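You operate a simulated robot arm through the tools that you are given. There is no shell and no other tool. Be economical: measure what you need, move in short steps, check, and stop when the job is done.

You run a simulated robot arm. Do the job below in one go: nothing can be reset, and whatever is moved stays where it is left.

Task
Clear the steel table: loose swarf by magnet, the squaring corner by brush.
Fine: magnet and red brush back where they lay.

The check looks at the end state, three seconds after you hand in, the way a careful person would. Anything else that was tipped, shoved, dropped, spilled or broken makes it a failure.

Robot
A 7-joint arm with a two-finger parallel gripper, fixed in place. Base frame: the origin is at the foot of the arm, x ahead of it, y to its left, z up; the work surface is at about z = 720. Lengths are in mm, angles in degrees, forces in N, time in s.
With the tool pointing down near the work surface it reaches from about 160 to 680 mm from the base axis. Its first joint turns from -66.0 to 66.0 degrees. Payload 2.4 kg.
The tool frame sits at the grasp point between the pads (the TCP): z along the fingers, y along the line on which they close. The tips reach 30 mm beyond it. The gripper opens to 94 mm. The fingers are 28 mm wide and 10 mm thick; the gripper's body (50 by 96 mm) begins 55 mm behind the TCP.
Orientation is told as [roll, pitch, yaw] about the base's x, y, z axes, in that order, counted from this pose: with the fingers straight down and closing along the base's y, the tool's x points along the base's -x, its y along +y and its z along -z.

Tools
- The arm moves only by the tool servo_tool. Its argument "commands" is a list of rows, each an object (a shift or turn left out is 0, a gripper value left out holds the last) with "jaw": the opening in per cent of the stroke, from 0 (shut) to 100 (fully open); "dp": the shift along the tool's x, y, z in mm, a list of three; "rot": the turn, a rotation vector about the tool's x, y, z in degrees, a list of three. In form: [{"jaw": jaw, "dp": [x, y, z], "rot": [rx, ry, rz]}, ...]. A call has 1 to 20 rows; each row is the pose to reach, as a shift and turn from the pose commanded when the call began, along the tool's axes at that moment. Rows are played at 5 a second. More than 50 mm and 8.6 degrees between two rows, or a gripper value outside its range, and nothing of the call is played. Where a pose cannot be reached the arm comes as near as it can. A force on the tool above 60 N (or 10 N above the force at the start of the call, whichever is more), or a blocked arm, ends the call early, and 0.2 s more pass. The fingers move at their own pace (about 153 mm/s each) and stop on an object; they squeeze with about 34 N. The grip force told is the motor's: it shows also when the fingers shut on nothing. Time passes only in rows, and 0.2 s behind the last, so rows that repeat a pose let the fingers close. The reply holds the time, the measured pose of the TCP, the force on the tool along the base axes, the opening and the grip force, in the units named above and with some noise.
- Cameras (640 x 400 px; columns grow to the right, rows downward): "scene" is fixed at [24.3, 473.7, 1425.2]; the picture's right is [-0.83, -0.56, 0.00], its down [-0.41, 0.60, -0.69] and it looks along [0.38, -0.57, -0.73] (base axes); focal length 349 px, centre (320, 200). "wrist" rides on the gripper at [76, 14, -102] in the tool frame; the picture's right is [-0.18, 0.98, 0.00], its down [-0.75, -0.14, -0.64] and it looks along [-0.63, -0.12, 0.77] (tool axes); focal length 243 px, centre (320, 200). There is no depth. A picture from a camera that has moved, and an enlarged one, comes with that camera's place and axes in the base frame and with its lens.
- get_image(camera): a new picture of that camera. No time passes.
- close_up(camera, box): a new picture of the part [left, top, right, bottom] of that camera's present view, enlarged. No time passes.
- close_job(): hands the job in; it is judged then, once.

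Work in short steps. Places have to be worked out from the pictures, the camera data and where the tool is seen: move nearer, look again, correct. Check each grasp and each placing, and mend what went wrong. You have 120 turns and 64 pictures in all, those below and enlarged ones among them. Open the gripper and draw the arm clear of the work before you hand the job in, unless the task says otherwise; then end with one line.

The tools are called after ">>>" by a JSON object that holds its "method" and its "body". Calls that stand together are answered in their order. servo_tool: Moves the arm, as the interface text tells. Its arguments: {"type":"object","properties":{"commands":{"type":"array"}},"required":["commands"]} The other tools are called the same way: get_image (camera) takes a picture; close_up (camera, box) takes an enlarged picture of a part of a camera's view; close_job () hands the job in.

At the start:

```text
clock: 0.0
ee_pos: [389.5, 15.6, 990.0]
tcp_rot: [0.0, -0.1, -0.1]
contact_force: [0.0, 0.7, 0.2]
width: 94.2
gripper_force: 0.1
```

scene: 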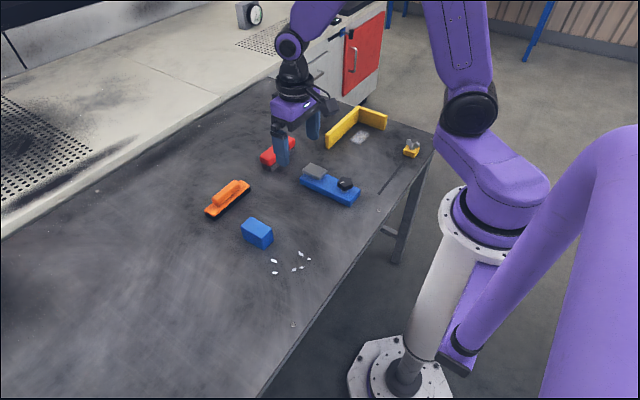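
wrist: 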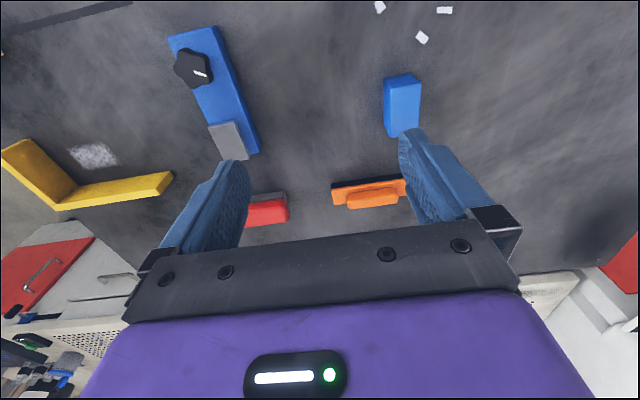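

I'll take enlarged views to identify the objects before moving.

>>> {"method": "close_up", "body": {"camera": "scene", "box": [240, 90, 440, 215]}}

>>> {"method": "close_up", "body": {"camera": "scene", "box": [180, 165, 340, 290]}}

```text
3.20 times, centred on (340, 152) of scene
camera zoom: at [24.3, 473.7, 1425.2], right [-0.83, -0.56, 0.0], down [-0.41, 0.6, -0.69], along [0.38, -0.57, -0.73], focal length 1118 px, centre (256, 352)
```

zoom: 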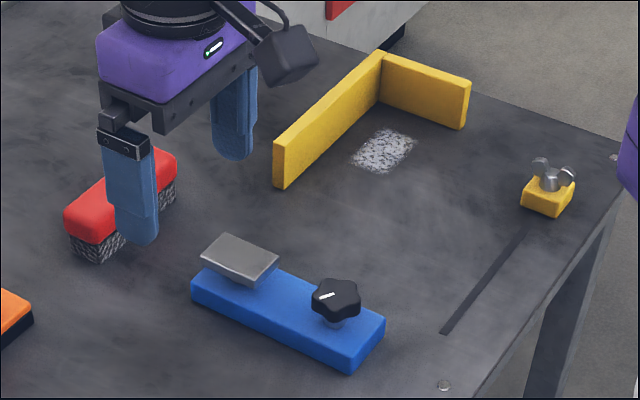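

```text
3.20 times, centred on (260, 228) of scene
camera zoom: at [24.3, 473.7, 1425.2], right [-0.83, -0.56, 0.0], down [-0.41, 0.6, -0.69], along [0.38, -0.57, -0.73], focal length 1118 px, centre (512, 112)
```

zoom: 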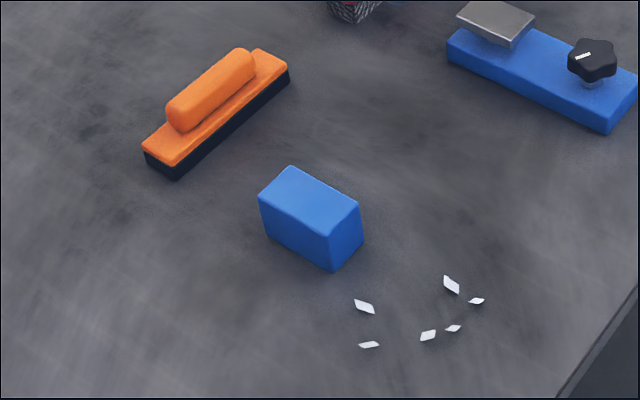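

The orange item has a dark base, the red one has wire bristles, and the blue bar has a knob and a plate. It isn't clear yet which one is the magnet, so I'll bring the wrist camera lower to look.

>>> {"method": "servo_tool", "body": {"commands": [{"dp": [10, -25, 20]}, {"dp": [20, -50, 40]}, {"dp": [30, -75, 60]}, {"dp": [45, -100, 80]}, {"dp": [59, -115, 90]}, {"dp": [59, -115, 90]}]}}

>>> {"method": "get_image", "body": {"camera": "wrist"}}

```text
clock: 1.4
ee_pos: [330.1, -100.2, 902.1]
tcp_rot: [0.1, 0.0, 0.0]
contact_force: [0.1, -0.8, 0.5]
width: 94.2
gripper_force: 0.0
```

```text
59 pictures are left
camera wrist: at [254.1, -84.7, 1004.0], right [0.18, 0.98, 0.0], down [0.75, -0.14, 0.64], along [0.63, -0.12, -0.77], focal length 243 px, centre (320, 200)
```

wrist: 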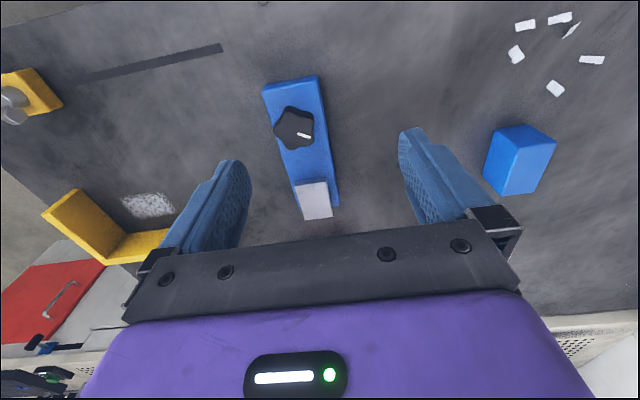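

The wrist view is clear but not decisive, so I'll take tighter scene close-ups of the candidate tools.

>>> {"method": "close_up", "body": {"camera": "scene", "box": [195, 170, 259, 210]}}

>>> {"method": "close_up", "body": {"camera": "scene", "box": [294, 160, 366, 205]}}

>>> {"method": "close_up", "body": {"camera": "scene", "box": [235, 205, 323, 260]}}

>>> {"method": "close_up", "body": {"camera": "scene", "box": [246, 125, 310, 165]}}

```text
10.00 times, centred on (227, 190) of scene
camera zoom: at [24.3, 473.7, 1425.2], right [-0.83, -0.56, 0.0], down [-0.41, 0.6, -0.69], along [0.38, -0.57, -0.73], focal length 3494 px, centre (1250, 300)
```

zoom: 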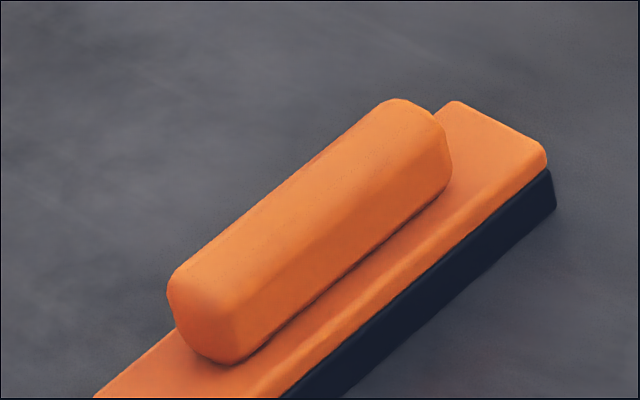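

```text
8.89 times, centred on (330, 182) of scene
camera zoom: at [24.3, 473.7, 1425.2], right [-0.83, -0.56, 0.0], down [-0.41, 0.6, -0.69], along [0.38, -0.57, -0.73], focal length 3105 px, centre (231, 356)
```

zoom: 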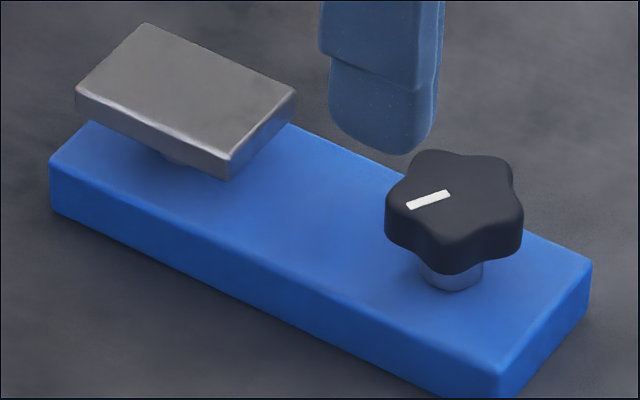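

```text
7.27 times, centred on (279, 232) of scene
camera zoom: at [24.3, 473.7, 1425.2], right [-0.83, -0.56, 0.0], down [-0.41, 0.6, -0.69], along [0.38, -0.57, -0.73], focal length 2541 px, centre (618, -36)
```

zoom: 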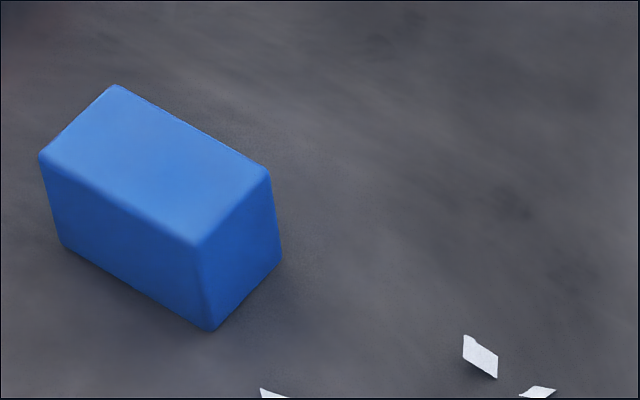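

```text
10.00 times, centred on (278, 145) of scene
camera zoom: at [24.3, 473.7, 1425.2], right [-0.83, -0.56, 0.0], down [-0.41, 0.6, -0.69], along [0.38, -0.57, -0.73], focal length 3494 px, centre (740, 750)
```

zoom: 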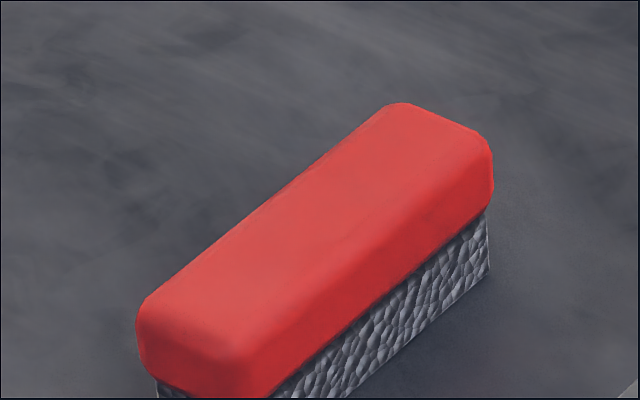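

The orange tool has a grip handle and a smooth dark sole, so it's my best guess for the magnet. It lies along y, centred near (587, 76). I'll move over it with the gripper yawed 90° and look.

>>> {"method": "servo_tool", "body": {"commands": [{"dp": [-23, 16, 0], "rot": [0, 0, -8.2]}, {"dp": [-47, 32, 0], "rot": [0, 0, -16.4]}, {"dp": [-70, 48, 0], "rot": [0, 0, -24.5]}, {"dp": [-93, 64, 0], "rot": [0, 0, -32.7]}, {"dp": [-117, 80, 0], "rot": [0, 0, -40.9]}, {"dp": [-140, 96, 0], "rot": [0, 0, -49.1]}, {"dp": [-164, 112, 0], "rot": [0, 0, -57.3]}, {"dp": [-187, 128, 0], "rot": [0, 0, -65.5]}, {"dp": [-210, 144, 0], "rot": [0, 0, -73.6]}, {"dp": [-234, 160, 0], "rot": [0, 0, -81.8]}, {"dp": [-257, 176, 0], "rot": [0, 0, -90]}, {"dp": [-257, 176, 0], "rot": [0, 0, -90]}]}}

>>> {"method": "get_image", "body": {"camera": "wrist"}}

>>> {"method": "get_image", "body": {"camera": "scene"}}

```text
clock: 4.0
ee_pos: [587.7, 76.8, 902.3]
tcp_rot: [-0.1, 0.0, 90.2]
contact_force: [-0.2, 0.0, -0.6]
width: 94.0
gripper_force: 0.0
```

```text
54 pictures are left
camera wrist: at [573.3, 2.0, 1002.9], right [-0.98, 0.18, 0.0], down [0.14, 0.75, 0.64], along [0.12, 0.63, -0.77], focal length 243 px, centre (320, 200)
```

wrist: 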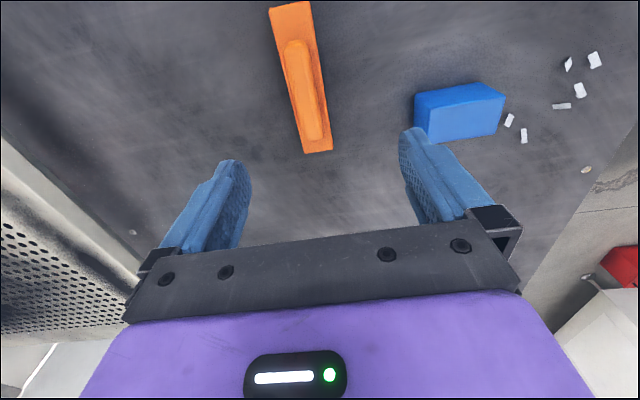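

```text
53 pictures are left
```

scene: 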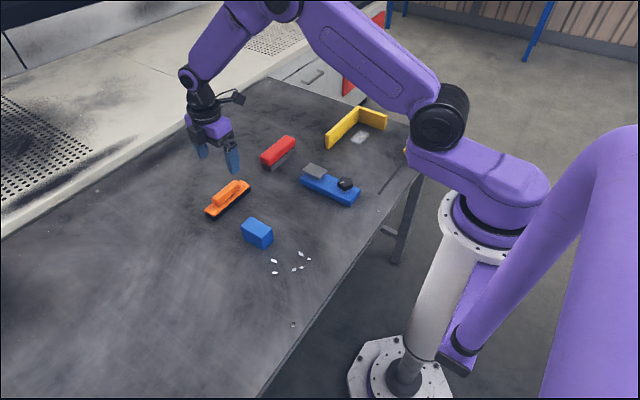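

The wrist view puts the orange tool's handle centre at about (600, 70), with its top near z 763 and its plate near 742. I'll descend partway and check again.

>>> {"method": "servo_tool", "body": {"commands": [{"dp": [7, -12.5, 30]}, {"dp": [7, -12.5, 60]}, {"dp": [7, -12.5, 90]}, {"dp": [7, -12.5, 90]}]}}

>>> {"method": "get_image", "body": {"camera": "wrist"}}

>>> {"method": "close_up", "body": {"camera": "scene", "box": [180, 150, 276, 210]}}

```text
clock: 5.0
ee_pos: [601.5, 70.6, 809.8]
tcp_rot: [-0.1, 0.0, 90.0]
contact_force: [0.3, 0.4, 0.0]
width: 94.3
gripper_force: 0.1
```

```text
52 pictures are left
camera wrist: at [587.8, -4.6, 912.6], right [-0.98, 0.18, 0.0], down [0.14, 0.75, 0.64], along [0.12, 0.63, -0.77], focal length 243 px, centre (320, 200)
```

wrist: 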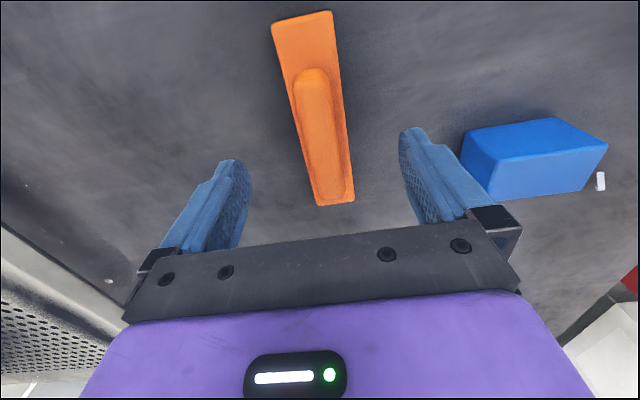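

```text
6.67 times, centred on (228, 180) of scene
camera zoom: at [24.3, 473.7, 1425.2], right [-0.83, -0.56, 0.0], down [-0.41, 0.6, -0.69], along [0.38, -0.57, -0.73], focal length 2329 px, centre (933, 333)
```

zoom: 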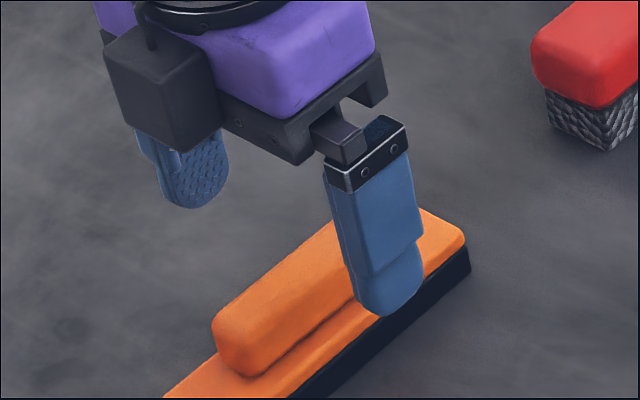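

The handle is centred under the TCP. I'll descend to z≈775 and close.

>>> {"method": "servo_tool", "body": {"commands": [{"dp": [0, 0, 18]}, {"dp": [0, 0, 35]}, {"dp": [0, 0, 35]}, {"jaw": 0, "dp": [0, 0, 35]}, {"jaw": 0, "dp": [0, 0, 35]}, {"jaw": 0, "dp": [0, 0, 35]}, {"jaw": 0, "dp": [0, 0, 35]}]}}

>>> {"method": "close_up", "body": {"camera": "scene", "box": [180, 150, 276, 210]}}

```text
clock: 6.6
ee_pos: [599.0, 70.3, 777.1]
tcp_rot: [-0.1, -0.1, 90.0]
contact_force: [0.9, -0.2, 4.5]
width: 25.6
gripper_force: 34.2
```

```text
6.67 times, centred on (228, 180) of scene
camera zoom: at [24.2, 473.7, 1425.2], right [-0.83, -0.56, 0.0], down [-0.41, 0.6, -0.69], along [0.38, -0.57, -0.73], focal length 2329 px, centre (933, 333)
```

zoom: 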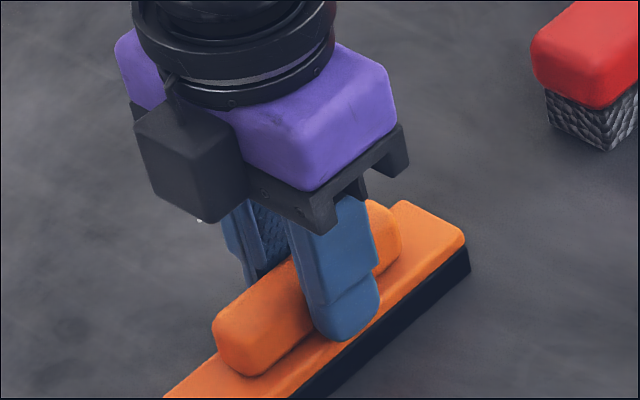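

The handle is gripped at 25.6 mm. I'll lift a little and read the load, since a magnet might cling to the steel.

>>> {"method": "servo_tool", "body": {"commands": [{"dp": [0, 0, -5]}, {"dp": [0, 0, -15]}, {"dp": [0, 0, -30]}, {"dp": [0, 0, -60]}, {"dp": [0, 0, -60]}]}}

>>> {"method": "close_up", "body": {"camera": "scene", "box": [180, 130, 276, 190]}}

```text
clock: 7.8
ee_pos: [598.7, 67.4, 836.0]
tcp_rot: [0.0, 0.1, 90.0]
contact_force: [-0.4, 0.2, -2.3]
width: 25.6
gripper_force: 34.3
```

```text
6.67 times, centred on (228, 160) of scene
camera zoom: at [24.3, 473.7, 1425.2], right [-0.83, -0.56, 0.0], down [-0.41, 0.6, -0.69], along [0.38, -0.57, -0.73], focal length 2329 px, centre (933, 467)
```

zoom: 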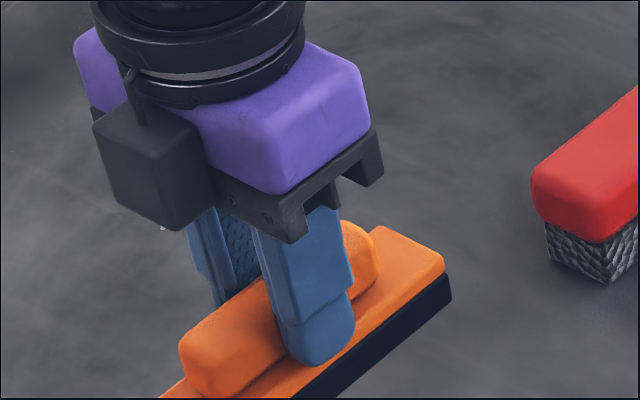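

The load is about 2.3 N and the grip is secure. I place the chips at x 304–370, y 98–174. I'll carry the orange tool above the block's height to hover over the front chip group and see whether they react.

>>> {"method": "servo_tool", "body": {"commands": [{"dp": [0, 0, -25]}, {"dp": [-8, 40, -25]}, {"dp": [-17, 81, -25]}, {"dp": [-25, 122, -25]}, {"dp": [-34, 163, -25]}, {"dp": [-42, 204, -25]}, {"dp": [-50, 245, -25]}, {"dp": [-60, 287, -25]}, {"dp": [-60, 287, 5]}, {"dp": [-60, 287, 20]}, {"dp": [-60, 287, 20]}]}}

>>> {"method": "close_up", "body": {"camera": "scene", "box": [225, 205, 353, 285]}}

>>> {"method": "get_image", "body": {"camera": "wrist"}}

```text
clock: 10.2
ee_pos: [312.1, 129.8, 814.8]
tcp_rot: [0.0, -0.2, 90.0]
contact_force: [-0.2, 0.7, -2.2]
width: 25.9
gripper_force: 34.1
```

```text
5.00 times, centred on (289, 245) of scene
camera zoom: at [24.3, 473.7, 1425.2], right [-0.83, -0.56, 0.0], down [-0.41, 0.6, -0.69], along [0.38, -0.57, -0.73], focal length 1747 px, centre (475, -25)
```

zoom: 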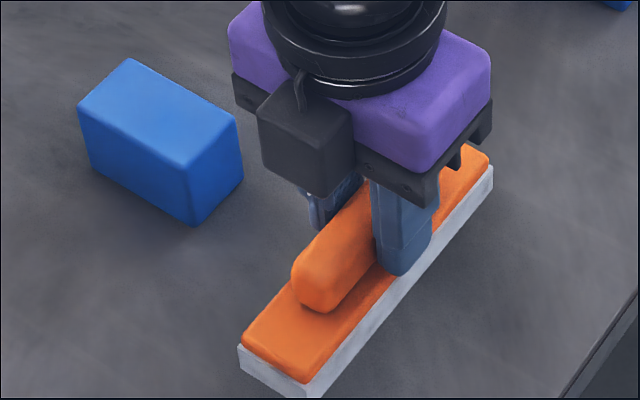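

```text
47 pictures are left
camera wrist: at [297.8, 55.6, 918.0], right [-0.98, 0.18, 0.0], down [0.14, 0.75, 0.64], along [0.12, 0.63, -0.77], focal length 243 px, centre (320, 200)
```

wrist: 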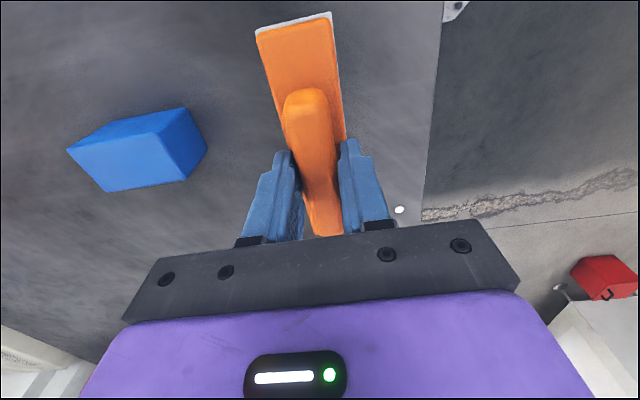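

The chips are gone from the table and the sole now looks coated, so the orange tool is the magnet. I'll raise and shift it back to see the bare table and check for leftovers.

>>> {"method": "servo_tool", "body": {"commands": [{"dp": [0, 0, -40]}, {"dp": [0, -40, -50]}, {"dp": [0, -80, -50]}, {"dp": [0, -120, -50]}, {"dp": [30, -160, -50]}, {"dp": [60, -200, -50]}, {"dp": [60, -245, -50]}, {"dp": [60, -285, -50]}, {"dp": [60, -285, -50]}]}}

>>> {"method": "get_image", "body": {"camera": "scene"}}

>>> {"method": "close_up", "body": {"camera": "scene", "box": [230, 220, 350, 295]}}

>>> {"method": "close_up", "body": {"camera": "scene", "box": [180, 130, 276, 190]}}

```text
clock: 12.2
ee_pos: [596.8, 69.2, 864.2]
tcp_rot: [-0.1, -0.1, 90.0]
contact_force: [0.9, -0.2, -2.4]
width: 21.3
gripper_force: 33.9
```

```text
46 pictures are left
```

scene: 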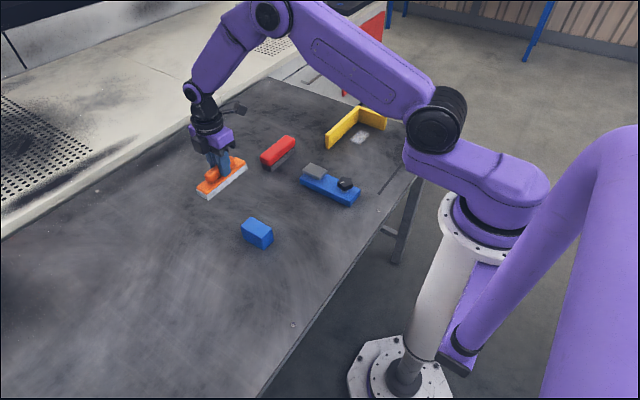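

```text
5.33 times, centred on (290, 258) of scene
camera zoom: at [24.4, 473.7, 1425.2], right [-0.83, -0.56, 0.0], down [-0.41, 0.6, -0.69], along [0.38, -0.57, -0.73], focal length 1863 px, centre (480, -107)
```

zoom: 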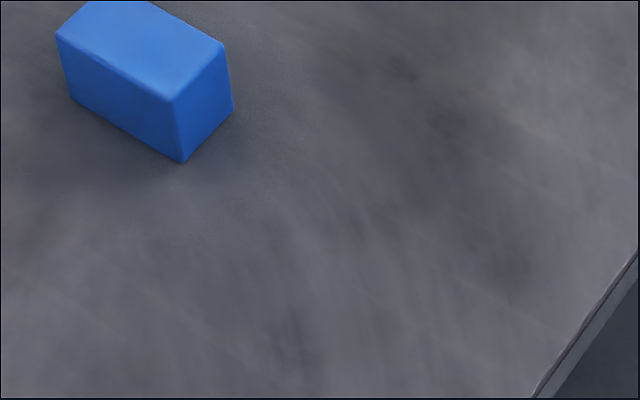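

```text
6.67 times, centred on (228, 160) of scene
camera zoom: at [24.4, 473.7, 1425.2], right [-0.83, -0.56, 0.0], down [-0.41, 0.6, -0.69], along [0.38, -0.57, -0.73], focal length 2329 px, centre (933, 467)
```

zoom: 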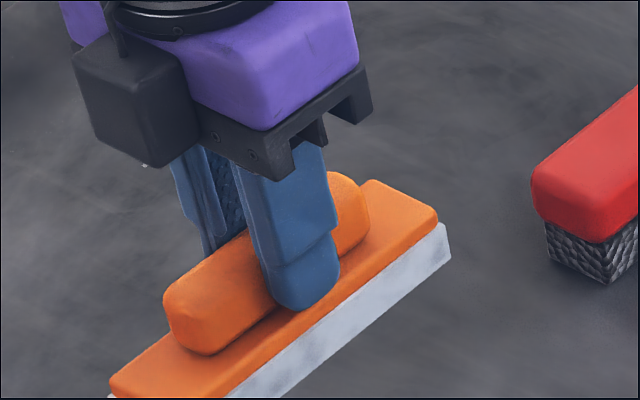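

All the chips are off the table and on the sole. The measured width fell slightly to 21.3 mm, but the tool is still held level. I'll lower it back to its original spot, ending in small steps.

>>> {"method": "servo_tool", "body": {"commands": [{"dp": [-1, -2, 25]}, {"dp": [-1, -2, 50]}, {"dp": [-1, -2, 70]}, {"dp": [-1, -2, 77]}, {"dp": [-1, -2, 77]}]}}

>>> {"method": "close_up", "body": {"camera": "scene", "box": [180, 160, 276, 220]}}

```text
clock: 13.4
ee_pos: [599.6, 71.6, 786.4]
tcp_rot: [0.0, 0.0, 90.1]
contact_force: [-0.1, -0.5, -2.3]
width: 21.5
gripper_force: 34.0
```

```text
6.67 times, centred on (228, 190) of scene
camera zoom: at [24.3, 473.7, 1425.2], right [-0.83, -0.56, 0.0], down [-0.41, 0.6, -0.69], along [0.38, -0.57, -0.73], focal length 2329 px, centre (933, 267)
```

zoom: 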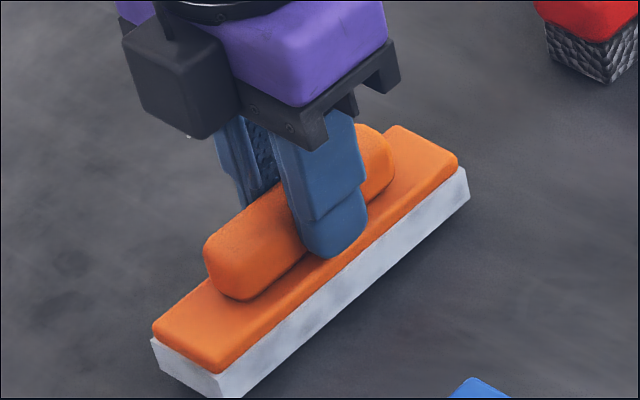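

Still hanging at −2.3 N. I'll lower in small steps until it makes contact.

>>> {"method": "servo_tool", "body": {"commands": [{"dp": [0, 0, 2]}, {"dp": [0, 0, 4]}, {"dp": [0, 0, 5]}]}}

```text
clock: 14.2
ee_pos: [600.7, 71.8, 782.4]
tcp_rot: [0.0, 0.1, 90.1]
contact_force: [-0.2, -0.6, -2.5]
width: 21.4
gripper_force: 33.9
```

Not in contact yet, so I'll go lower.

>>> {"method": "servo_tool", "body": {"commands": [{"dp": [0, 0, 1]}, {"dp": [0, 0, 2]}, {"dp": [0, 0, 3]}]}}

>>> {"method": "close_up", "body": {"camera": "scene", "box": [180, 160, 276, 220]}}

```text
clock: 15.0
ee_pos: [599.0, 70.7, 779.6]
tcp_rot: [0.0, 0.0, 90.0]
contact_force: [-0.2, -0.4, -3.5]
width: 21.6
gripper_force: 33.9
```

```text
6.67 times, centred on (228, 190) of scene
camera zoom: at [24.3, 473.7, 1425.2], right [-0.83, -0.56, 0.0], down [-0.41, 0.6, -0.69], along [0.38, -0.57, -0.73], focal length 2329 px, centre (933, 267)
```

zoom: 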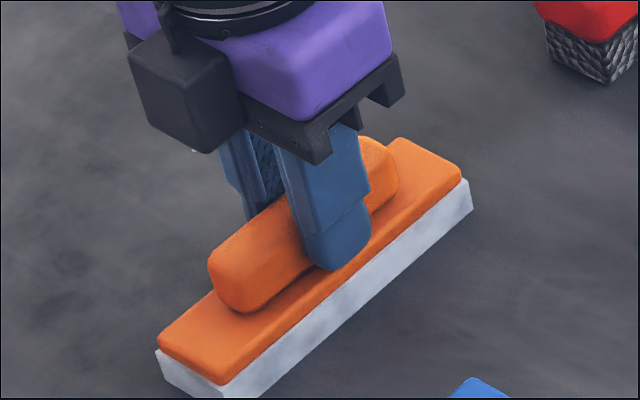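

The image matches the original resting pixels closely. I'll lower a couple of mm more to confirm contact.

>>> {"method": "servo_tool", "body": {"commands": [{"dp": [0, 0, 1]}, {"dp": [0, 0, 2]}, {"dp": [0, 0, 2]}]}}

```text
clock: 15.8
ee_pos: [598.9, 71.3, 779.4]
tcp_rot: [0.0, 0.0, 89.9]
contact_force: [-9.1, 0.2, 22.7]
width: 21.5
gripper_force: 34.7
```

In contact at z≈779.5 (22.7 N). I'll back off slightly, release, and rise.

>>> {"method": "servo_tool", "body": {"commands": [{"dp": [0, 0, -2]}, {"jaw": 60, "dp": [0, 0, -2]}, {"jaw": 60, "dp": [0, 0, -2]}, {"jaw": 60, "dp": [0, 0, -2]}, {"jaw": 60, "dp": [0, 0, -15]}, {"jaw": 100, "dp": [0, 0, -50]}, {"jaw": 100, "dp": [0, 0, -90]}, {"jaw": 100, "dp": [0, 0, -90]}]}}

>>> {"method": "close_up", "body": {"camera": "scene", "box": [180, 160, 276, 220]}}

>>> {"method": "get_image", "body": {"camera": "wrist"}}

```text
clock: 17.6
ee_pos: [599.3, 70.1, 870.0]
tcp_rot: [0.0, 0.0, 90.0]
contact_force: [0.3, -1.1, 0.1]
width: 94.1
gripper_force: 0.1
```

```text
6.67 times, centred on (228, 190) of scene
camera zoom: at [24.3, 473.7, 1425.2], right [-0.83, -0.56, 0.0], down [-0.41, 0.6, -0.69], along [0.38, -0.57, -0.73], focal length 2329 px, centre (933, 267)
```

zoom: 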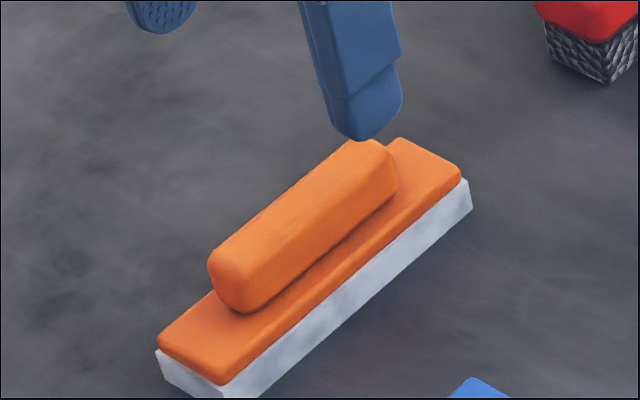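

```text
40 pictures are left
camera wrist: at [585.0, -3.8, 971.5], right [-0.98, 0.18, 0.0], down [0.14, 0.75, 0.64], along [0.12, 0.63, -0.77], focal length 243 px, centre (320, 200)
```

wrist: 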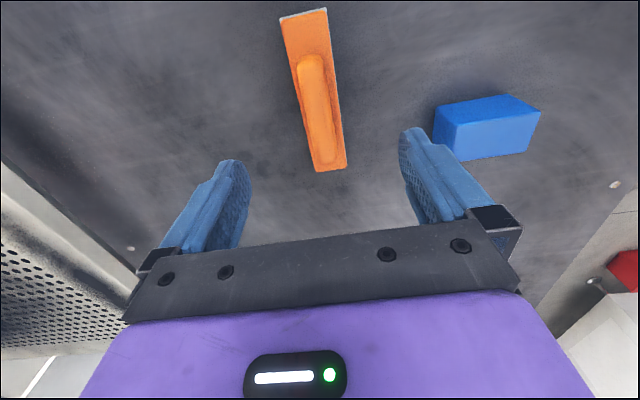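

The magnet is back at its place. Next is the red brush, which I place at about (593, −147), also lying along y. I'm moving above it.

>>> {"method": "servo_tool", "body": {"commands": [{"dp": [45, 1, 0]}, {"dp": [90, 2, 0]}, {"dp": [135, 4, 0]}, {"dp": [180, 5, 0]}, {"dp": [217, 6, 0]}, {"dp": [217, 6, 50]}, {"dp": [217, 6, 50]}]}}

>>> {"method": "get_image", "body": {"camera": "wrist"}}

>>> {"method": "close_up", "body": {"camera": "scene", "box": [230, 115, 326, 175]}}

```text
clock: 19.2
ee_pos: [593.4, -145.3, 817.5]
tcp_rot: [-0.2, 0.0, 89.9]
contact_force: [0.4, -0.8, 0.5]
width: 94.1
gripper_force: 0.0
```

```text
39 pictures are left
camera wrist: at [579.2, -219.6, 920.1], right [-0.98, 0.18, 0.0], down [0.14, 0.75, 0.64], along [0.12, 0.63, -0.77], focal length 243 px, centre (320, 200)
```

wrist: 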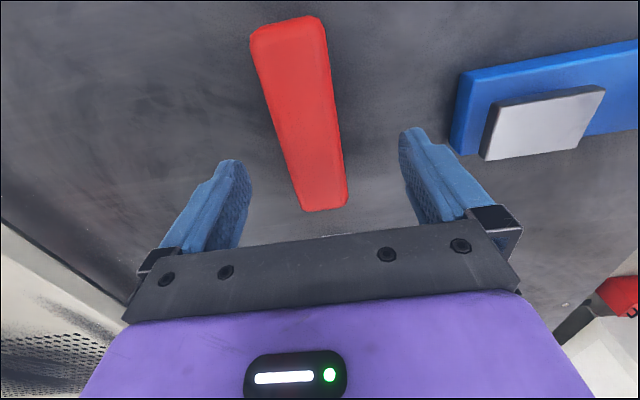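

```text
6.67 times, centred on (278, 145) of scene
camera zoom: at [24.3, 473.7, 1425.2], right [-0.83, -0.56, 0.0], down [-0.41, 0.6, -0.69], along [0.38, -0.57, -0.73], focal length 2329 px, centre (600, 567)
```

zoom: 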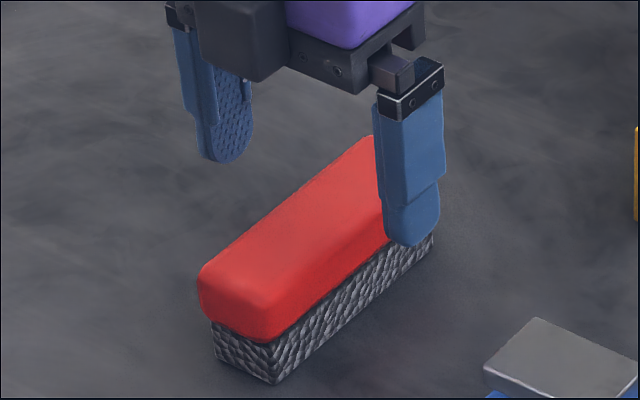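

The brush centre works out to (600, −147), about 38 mm wide and axis-aligned. I'll shift 6 mm in x, descend to z≈772 and close.

>>> {"method": "servo_tool", "body": {"commands": [{"dp": [1, -6, 15]}, {"dp": [1, -6, 32]}, {"dp": [1, -6, 45]}, {"dp": [1, -6, 45]}, {"jaw": 0, "dp": [1, -6, 45]}, {"jaw": 0, "dp": [1, -6, 45]}, {"jaw": 0, "dp": [1, -6, 45]}, {"jaw": 0, "dp": [1, -6, 45]}]}}

>>> {"method": "close_up", "body": {"camera": "scene", "box": [230, 115, 326, 175]}}

```text
clock: 21.0
ee_pos: [597.9, -146.3, 773.2]
tcp_rot: [0.0, 0.0, 90.0]
contact_force: [0.3, 0.5, 0.4]
width: 45.9
gripper_force: 33.9
```

```text
6.67 times, centred on (278, 145) of scene
camera zoom: at [24.3, 473.7, 1425.2], right [-0.83, -0.56, 0.0], down [-0.41, 0.6, -0.69], along [0.38, -0.57, -0.73], focal length 2329 px, centre (600, 567)
```

zoom: 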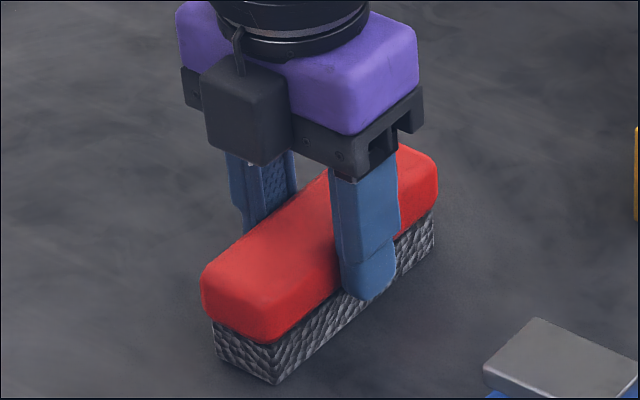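

The brush is gripped at 45.9 mm; its home TCP is (598, −146, 773). I place the dust at x 422–460, y −427 to −355, with fence inner faces at x≈490 and y≈−460 and its top near z 780. I'll lift and carry the brush high over the dust, slightly away from the fence.

>>> {"method": "servo_tool", "body": {"commands": [{"dp": [0, 0, -20]}, {"dp": [0, 0, -60]}, {"dp": [0, 0, -100]}, {"dp": [33, 20, -110]}, {"dp": [67, 40, -110]}, {"dp": [100, 60, -110]}, {"dp": [133, 80, -110]}, {"dp": [167, 105, -110]}, {"dp": [200, 130, -110]}, {"dp": [236, 160, -110]}, {"dp": [236, 160, -110]}]}}

>>> {"method": "close_up", "body": {"camera": "scene", "box": [280, 60, 440, 160]}}

>>> {"method": "get_image", "body": {"camera": "wrist"}}

```text
clock: 23.4
ee_pos: [440.5, -384.1, 882.5]
tcp_rot: [-0.1, -0.1, 90.0]
contact_force: [-0.5, 1.2, -0.6]
width: 45.7
gripper_force: 34.1
```

```text
4.00 times, centred on (360, 110) of scene
camera zoom: at [24.3, 473.7, 1425.2], right [-0.83, -0.56, 0.0], down [-0.41, 0.6, -0.69], along [0.38, -0.57, -0.73], focal length 1397 px, centre (160, 560)
```

zoom: 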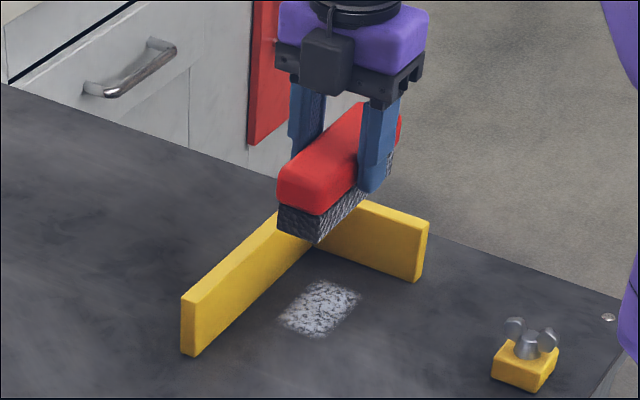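

```text
35 pictures are left
camera wrist: at [427.2, -458.0, 984.8], right [-0.98, 0.18, 0.0], down [0.14, 0.75, 0.64], along [0.12, 0.63, -0.77], focal length 243 px, centre (320, 200)
```

wrist: 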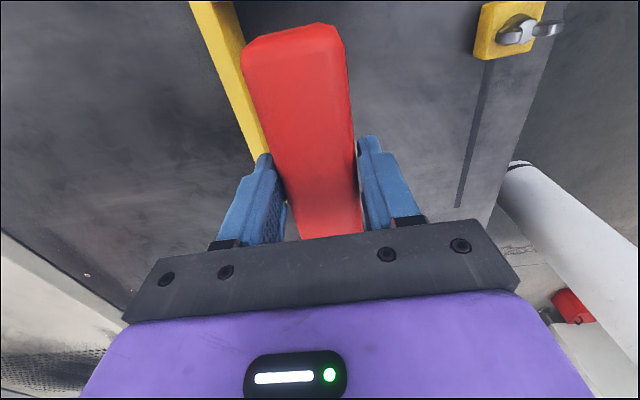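

The view agrees: the dust is centred near (443, −391). I'll descend at (443, −388), which keeps at least 9 mm from the fence, and stop just above contact.

>>> {"method": "servo_tool", "body": {"commands": [{"dp": [4, -2.5, 35]}, {"dp": [4, -2.5, 70]}, {"dp": [4, -2.5, 95]}, {"dp": [4, -2.5, 105]}, {"dp": [4, -2.5, 105]}]}}

>>> {"method": "close_up", "body": {"camera": "scene", "box": [300, 80, 428, 160]}}

```text
clock: 24.6
ee_pos: [442.0, -386.7, 776.4]
tcp_rot: [0.0, 0.1, 90.0]
contact_force: [0.7, -0.6, -1.3]
width: 46.0
gripper_force: 34.1
```

```text
5.00 times, centred on (364, 120) of scene
camera zoom: at [24.3, 473.7, 1425.2], right [-0.83, -0.56, 0.0], down [-0.41, 0.6, -0.69], along [0.38, -0.57, -0.73], focal length 1747 px, centre (100, 600)
```

zoom: 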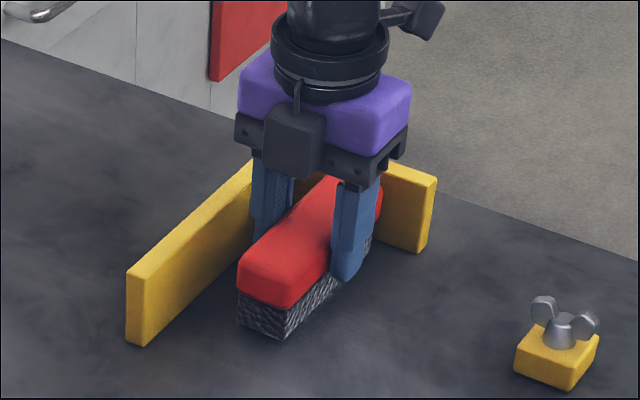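

Clear of the fence and just above the table. I'll press lightly and stroke away from the fence (−x) by 50 mm.

>>> {"method": "servo_tool", "body": {"commands": [{"dp": [0, 0, 2]}, {"dp": [0, 0, 4]}, {"dp": [0, 12, 4]}, {"dp": [0, 25, 4]}, {"dp": [0, 38, 4]}, {"dp": [0, 50, 4]}, {"dp": [0, 50, 4]}]}}

>>> {"method": "close_up", "body": {"camera": "scene", "box": [300, 80, 428, 160]}}

```text
clock: 26.2
ee_pos: [391.1, -386.1, 772.2]
tcp_rot: [-0.1, 0.0, 90.1]
contact_force: [0.6, 0.5, -0.7]
width: 45.7
gripper_force: 34.1
```

```text
5.00 times, centred on (364, 120) of scene
camera zoom: at [24.3, 473.7, 1425.2], right [-0.83, -0.56, 0.0], down [-0.41, 0.6, -0.69], along [0.38, -0.57, -0.73], focal length 1747 px, centre (100, 600)
```

zoom: 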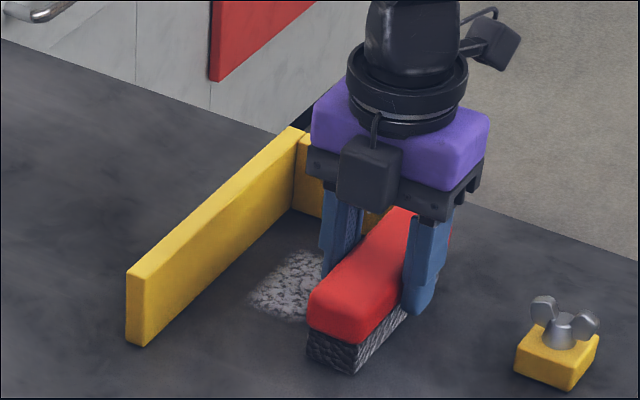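

The reading shows almost no contact force, so the bristles aren't really touching. I'll lower until I feel contact.

>>> {"method": "servo_tool", "body": {"commands": [{"dp": [0, 0, 1]}, {"dp": [0, 0, 2]}, {"dp": [0, 0, 2]}]}}

```text
clock: 27.0
ee_pos: [393.1, -386.3, 771.7]
tcp_rot: [-0.1, -0.1, 90.1]
contact_force: [-0.4, 3.8, 16.1]
width: 46.0
gripper_force: 34.1
```

Good contact at 16 N. I'll stroke back and forth over the patch, staying at x ≤ 444.

>>> {"method": "servo_tool", "body": {"commands": [{"dp": [0, -13, 0]}, {"dp": [0, -26, 0]}, {"dp": [0, -39, 0]}, {"dp": [0, -50, 0]}, {"dp": [0, -38, 0]}, {"dp": [0, -25, 0]}, {"dp": [0, -12, 0]}, {"dp": [0, 0, 0]}, {"dp": [0, 10, 0]}, {"dp": [0, 10, 0]}]}}

>>> {"method": "close_up", "body": {"camera": "scene", "box": [300, 80, 428, 160]}}

```text
clock: 29.2
ee_pos: [382.0, -387.7, 772.9]
tcp_rot: [0.0, -0.1, 90.0]
contact_force: [4.2, 0.2, 8.7]
width: 45.6
gripper_force: 33.4
```

```text
5.00 times, centred on (364, 120) of scene
camera zoom: at [24.3, 473.8, 1425.1], right [-0.83, -0.56, 0.0], down [-0.41, 0.6, -0.69], along [0.38, -0.57, -0.73], focal length 1747 px, centre (100, 600)
```

zoom: 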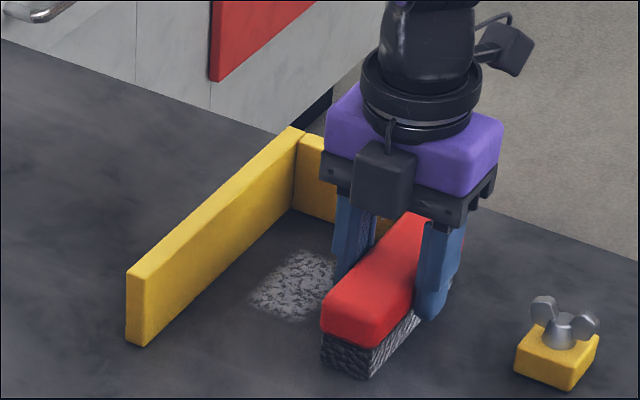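

The patch fades with each stroke, so I'll continue with more.

>>> {"method": "servo_tool", "body": {"commands": [{"dp": [0, -20, 0]}, {"dp": [0, -40, 0]}, {"dp": [0, -60, 0]}, {"dp": [0, -40, 0]}, {"dp": [0, -20, 0]}, {"dp": [0, 0, 0]}, {"dp": [0, -20, 0]}, {"dp": [0, -40, 0]}, {"dp": [0, -60, 0]}, {"dp": [0, -40, 0]}, {"dp": [0, -20, 0]}, {"dp": [0, 0, 0]}, {"dp": [0, -20, 0]}, {"dp": [0, -40, 0]}, {"dp": [0, -60, 0]}, {"dp": [0, -40, 0]}, {"dp": [0, -20, 0]}, {"dp": [0, 0, 0]}, {"dp": [0, 0, 0]}]}}

>>> {"method": "close_up", "body": {"camera": "scene", "box": [300, 80, 428, 160]}}

```text
clock: 33.2
ee_pos: [380.6, -387.3, 771.5]
tcp_rot: [0.1, 0.0, 90.0]
contact_force: [0.3, -0.8, -1.1]
width: 45.6
gripper_force: 33.9
```

```text
5.00 times, centred on (364, 120) of scene
camera zoom: at [24.3, 473.7, 1425.2], right [-0.83, -0.56, 0.0], down [-0.41, 0.6, -0.69], along [0.38, -0.57, -0.73], focal length 1747 px, centre (100, 600)
```

zoom: 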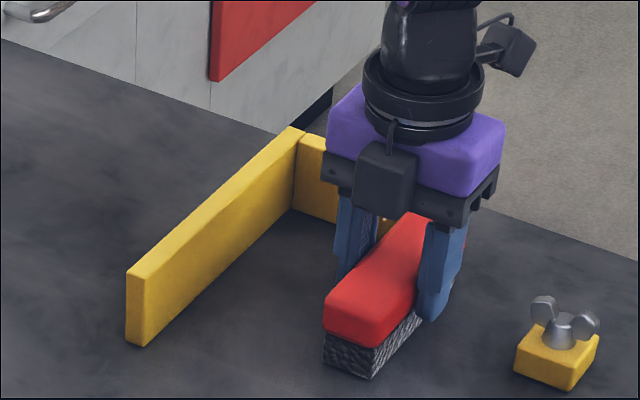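

The corner looks clean. I'll lift the brush high and carry it back over its home spot.

>>> {"method": "servo_tool", "body": {"commands": [{"dp": [0, 0, -20]}, {"dp": [0, 0, -65]}, {"dp": [0, 0, -110]}, {"dp": [-30, -27, -110]}, {"dp": [-60, -54, -110]}, {"dp": [-90, -81, -110]}, {"dp": [-120, -108, -110]}, {"dp": [-150, -135, -110]}, {"dp": [-180, -162, -110]}, {"dp": [-210, -190, -110]}, {"dp": [-241, -217.5, -110]}, {"dp": [-241, -217.5, -80]}, {"dp": [-241, -217.5, -80]}]}}

>>> {"method": "close_up", "body": {"camera": "scene", "box": [230, 90, 390, 190]}}

>>> {"method": "close_up", "body": {"camera": "scene", "box": [310, 95, 422, 165]}}

```text
clock: 36.0
ee_pos: [599.7, -146.1, 854.8]
tcp_rot: [0.0, 0.0, 90.1]
contact_force: [-0.1, 0.4, -0.8]
width: 45.9
gripper_force: 34.0
```

```text
4.00 times, centred on (310, 140) of scene
camera zoom: at [24.3, 473.7, 1425.2], right [-0.83, -0.56, 0.0], down [-0.41, 0.6, -0.69], along [0.38, -0.57, -0.73], focal length 1397 px, centre (360, 440)
```

zoom: 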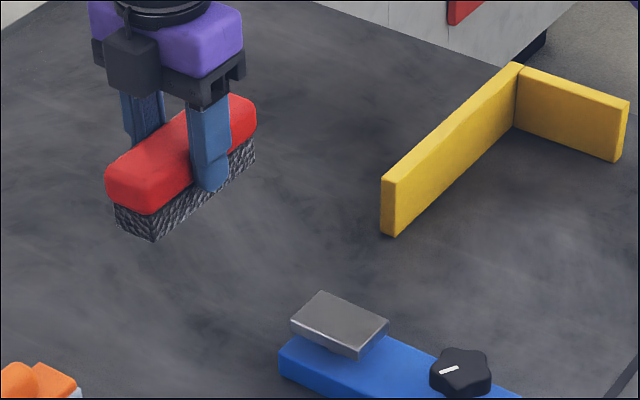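

```text
5.71 times, centred on (366, 130) of scene
camera zoom: at [24.3, 473.7, 1425.2], right [-0.83, -0.56, 0.0], down [-0.41, 0.6, -0.69], along [0.38, -0.57, -0.73], focal length 1996 px, centre (57, 600)
```

zoom: 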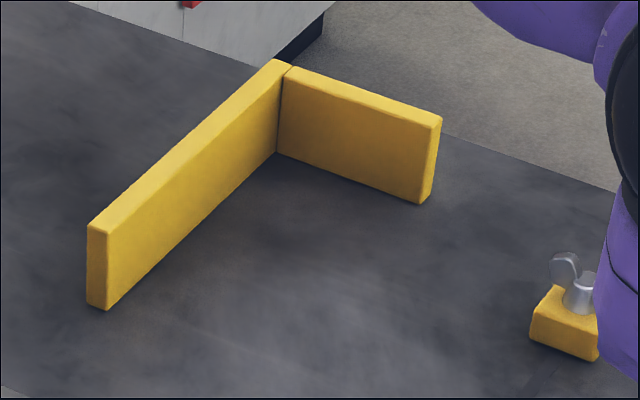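

The corner is clean and the fence hasn't moved. I'll lower the brush at its home spot to just above contact.

>>> {"method": "servo_tool", "body": {"commands": [{"dp": [0, 1, 40]}, {"dp": [0, 1, 65]}, {"dp": [0, 1, 78]}, {"dp": [0, 1, 81]}, {"dp": [0, 1, 81]}]}}

>>> {"method": "close_up", "body": {"camera": "scene", "box": [230, 115, 326, 175]}}

```text
clock: 37.2
ee_pos: [598.8, -145.6, 771.7]
tcp_rot: [0.0, 0.0, 90.0]
contact_force: [-1.2, 0.2, 1.3]
width: 45.9
gripper_force: 33.9
```

```text
6.67 times, centred on (278, 145) of scene
camera zoom: at [24.2, 473.7, 1425.2], right [-0.83, -0.56, 0.0], down [-0.41, 0.6, -0.69], along [0.38, -0.57, -0.73], focal length 2329 px, centre (600, 567)
```

zoom: 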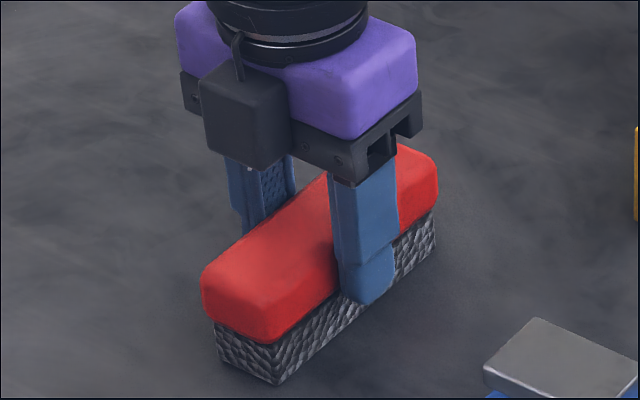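

The brush is touching at its original pixels, so I'll release it and rise straight up.

>>> {"method": "servo_tool", "body": {"commands": [{"jaw": 75, "dp": [0, 0, 0]}, {"jaw": 75, "dp": [0, 0, 0]}, {"jaw": 75, "dp": [0, 0, 0]}, {"jaw": 100, "dp": [0, 0, -20]}, {"jaw": 100, "dp": [0, 0, -60]}, {"jaw": 100, "dp": [0, 0, -105]}, {"jaw": 100, "dp": [0, 0, -150]}, {"jaw": 100, "dp": [0, 30, -190]}, {"jaw": 100, "dp": [0, 70, -210]}, {"jaw": 100, "dp": [0, 110, -220]}, {"jaw": 100, "dp": [0, 150, -220]}, {"jaw": 100, "dp": [0, 150, -220]}]}}

>>> {"method": "get_image", "body": {"camera": "scene"}}

>>> {"method": "close_up", "body": {"camera": "scene", "box": [230, 90, 390, 190]}}

>>> {"method": "close_up", "body": {"camera": "scene", "box": [180, 165, 340, 290]}}

```text
clock: 39.8
ee_pos: [448.5, -145.5, 991.7]
tcp_rot: [0.0, 0.0, 89.9]
contact_force: [0.5, 0.9, 1.0]
width: 93.8
gripper_force: 0.1
```

```text
27 pictures are left
```

scene: 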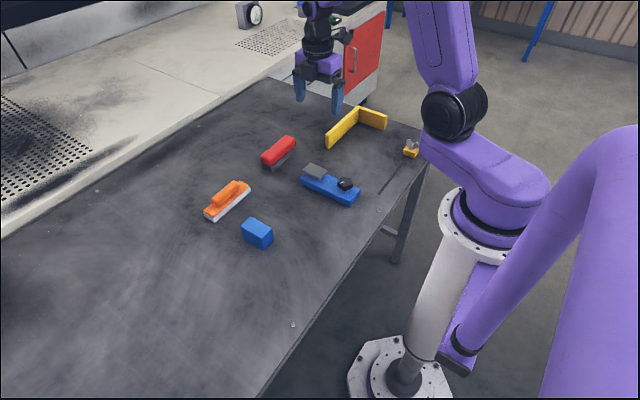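

```text
4.00 times, centred on (310, 140) of scene
camera zoom: at [24.3, 473.7, 1425.2], right [-0.83, -0.56, 0.0], down [-0.41, 0.6, -0.69], along [0.38, -0.57, -0.73], focal length 1397 px, centre (360, 440)
```

zoom: 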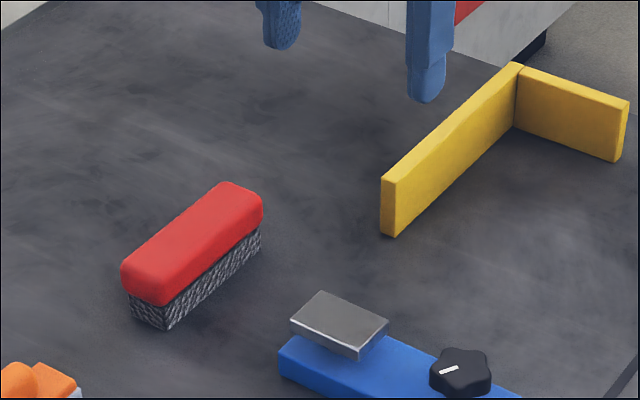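

```text
3.20 times, centred on (260, 228) of scene
camera zoom: at [24.3, 473.7, 1425.2], right [-0.83, -0.56, 0.0], down [-0.41, 0.6, -0.69], along [0.38, -0.57, -0.73], focal length 1118 px, centre (512, 112)
```

zoom: 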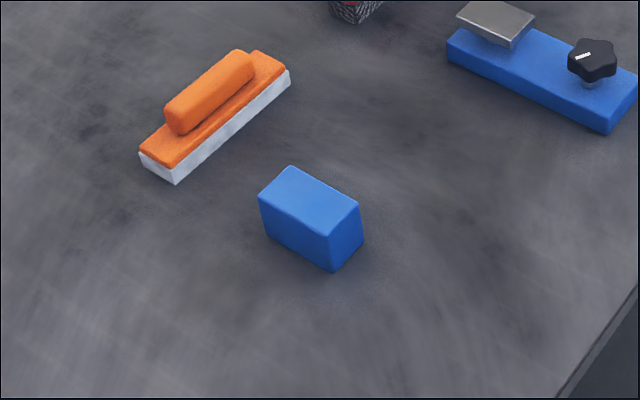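

The table and corner are clear, the magnet and brush are back in place, nothing else has moved, and the arm is clear with the gripper open. Handing in.

>>> {"method": "close_job", "body": {}}

```text
The job is handed in.
```

The table is clear: all six loose chips are on the orange magnet, the dust in the squaring corner is brushed away, and the magnet (chips still on its sole) and red brush are back where they lay.
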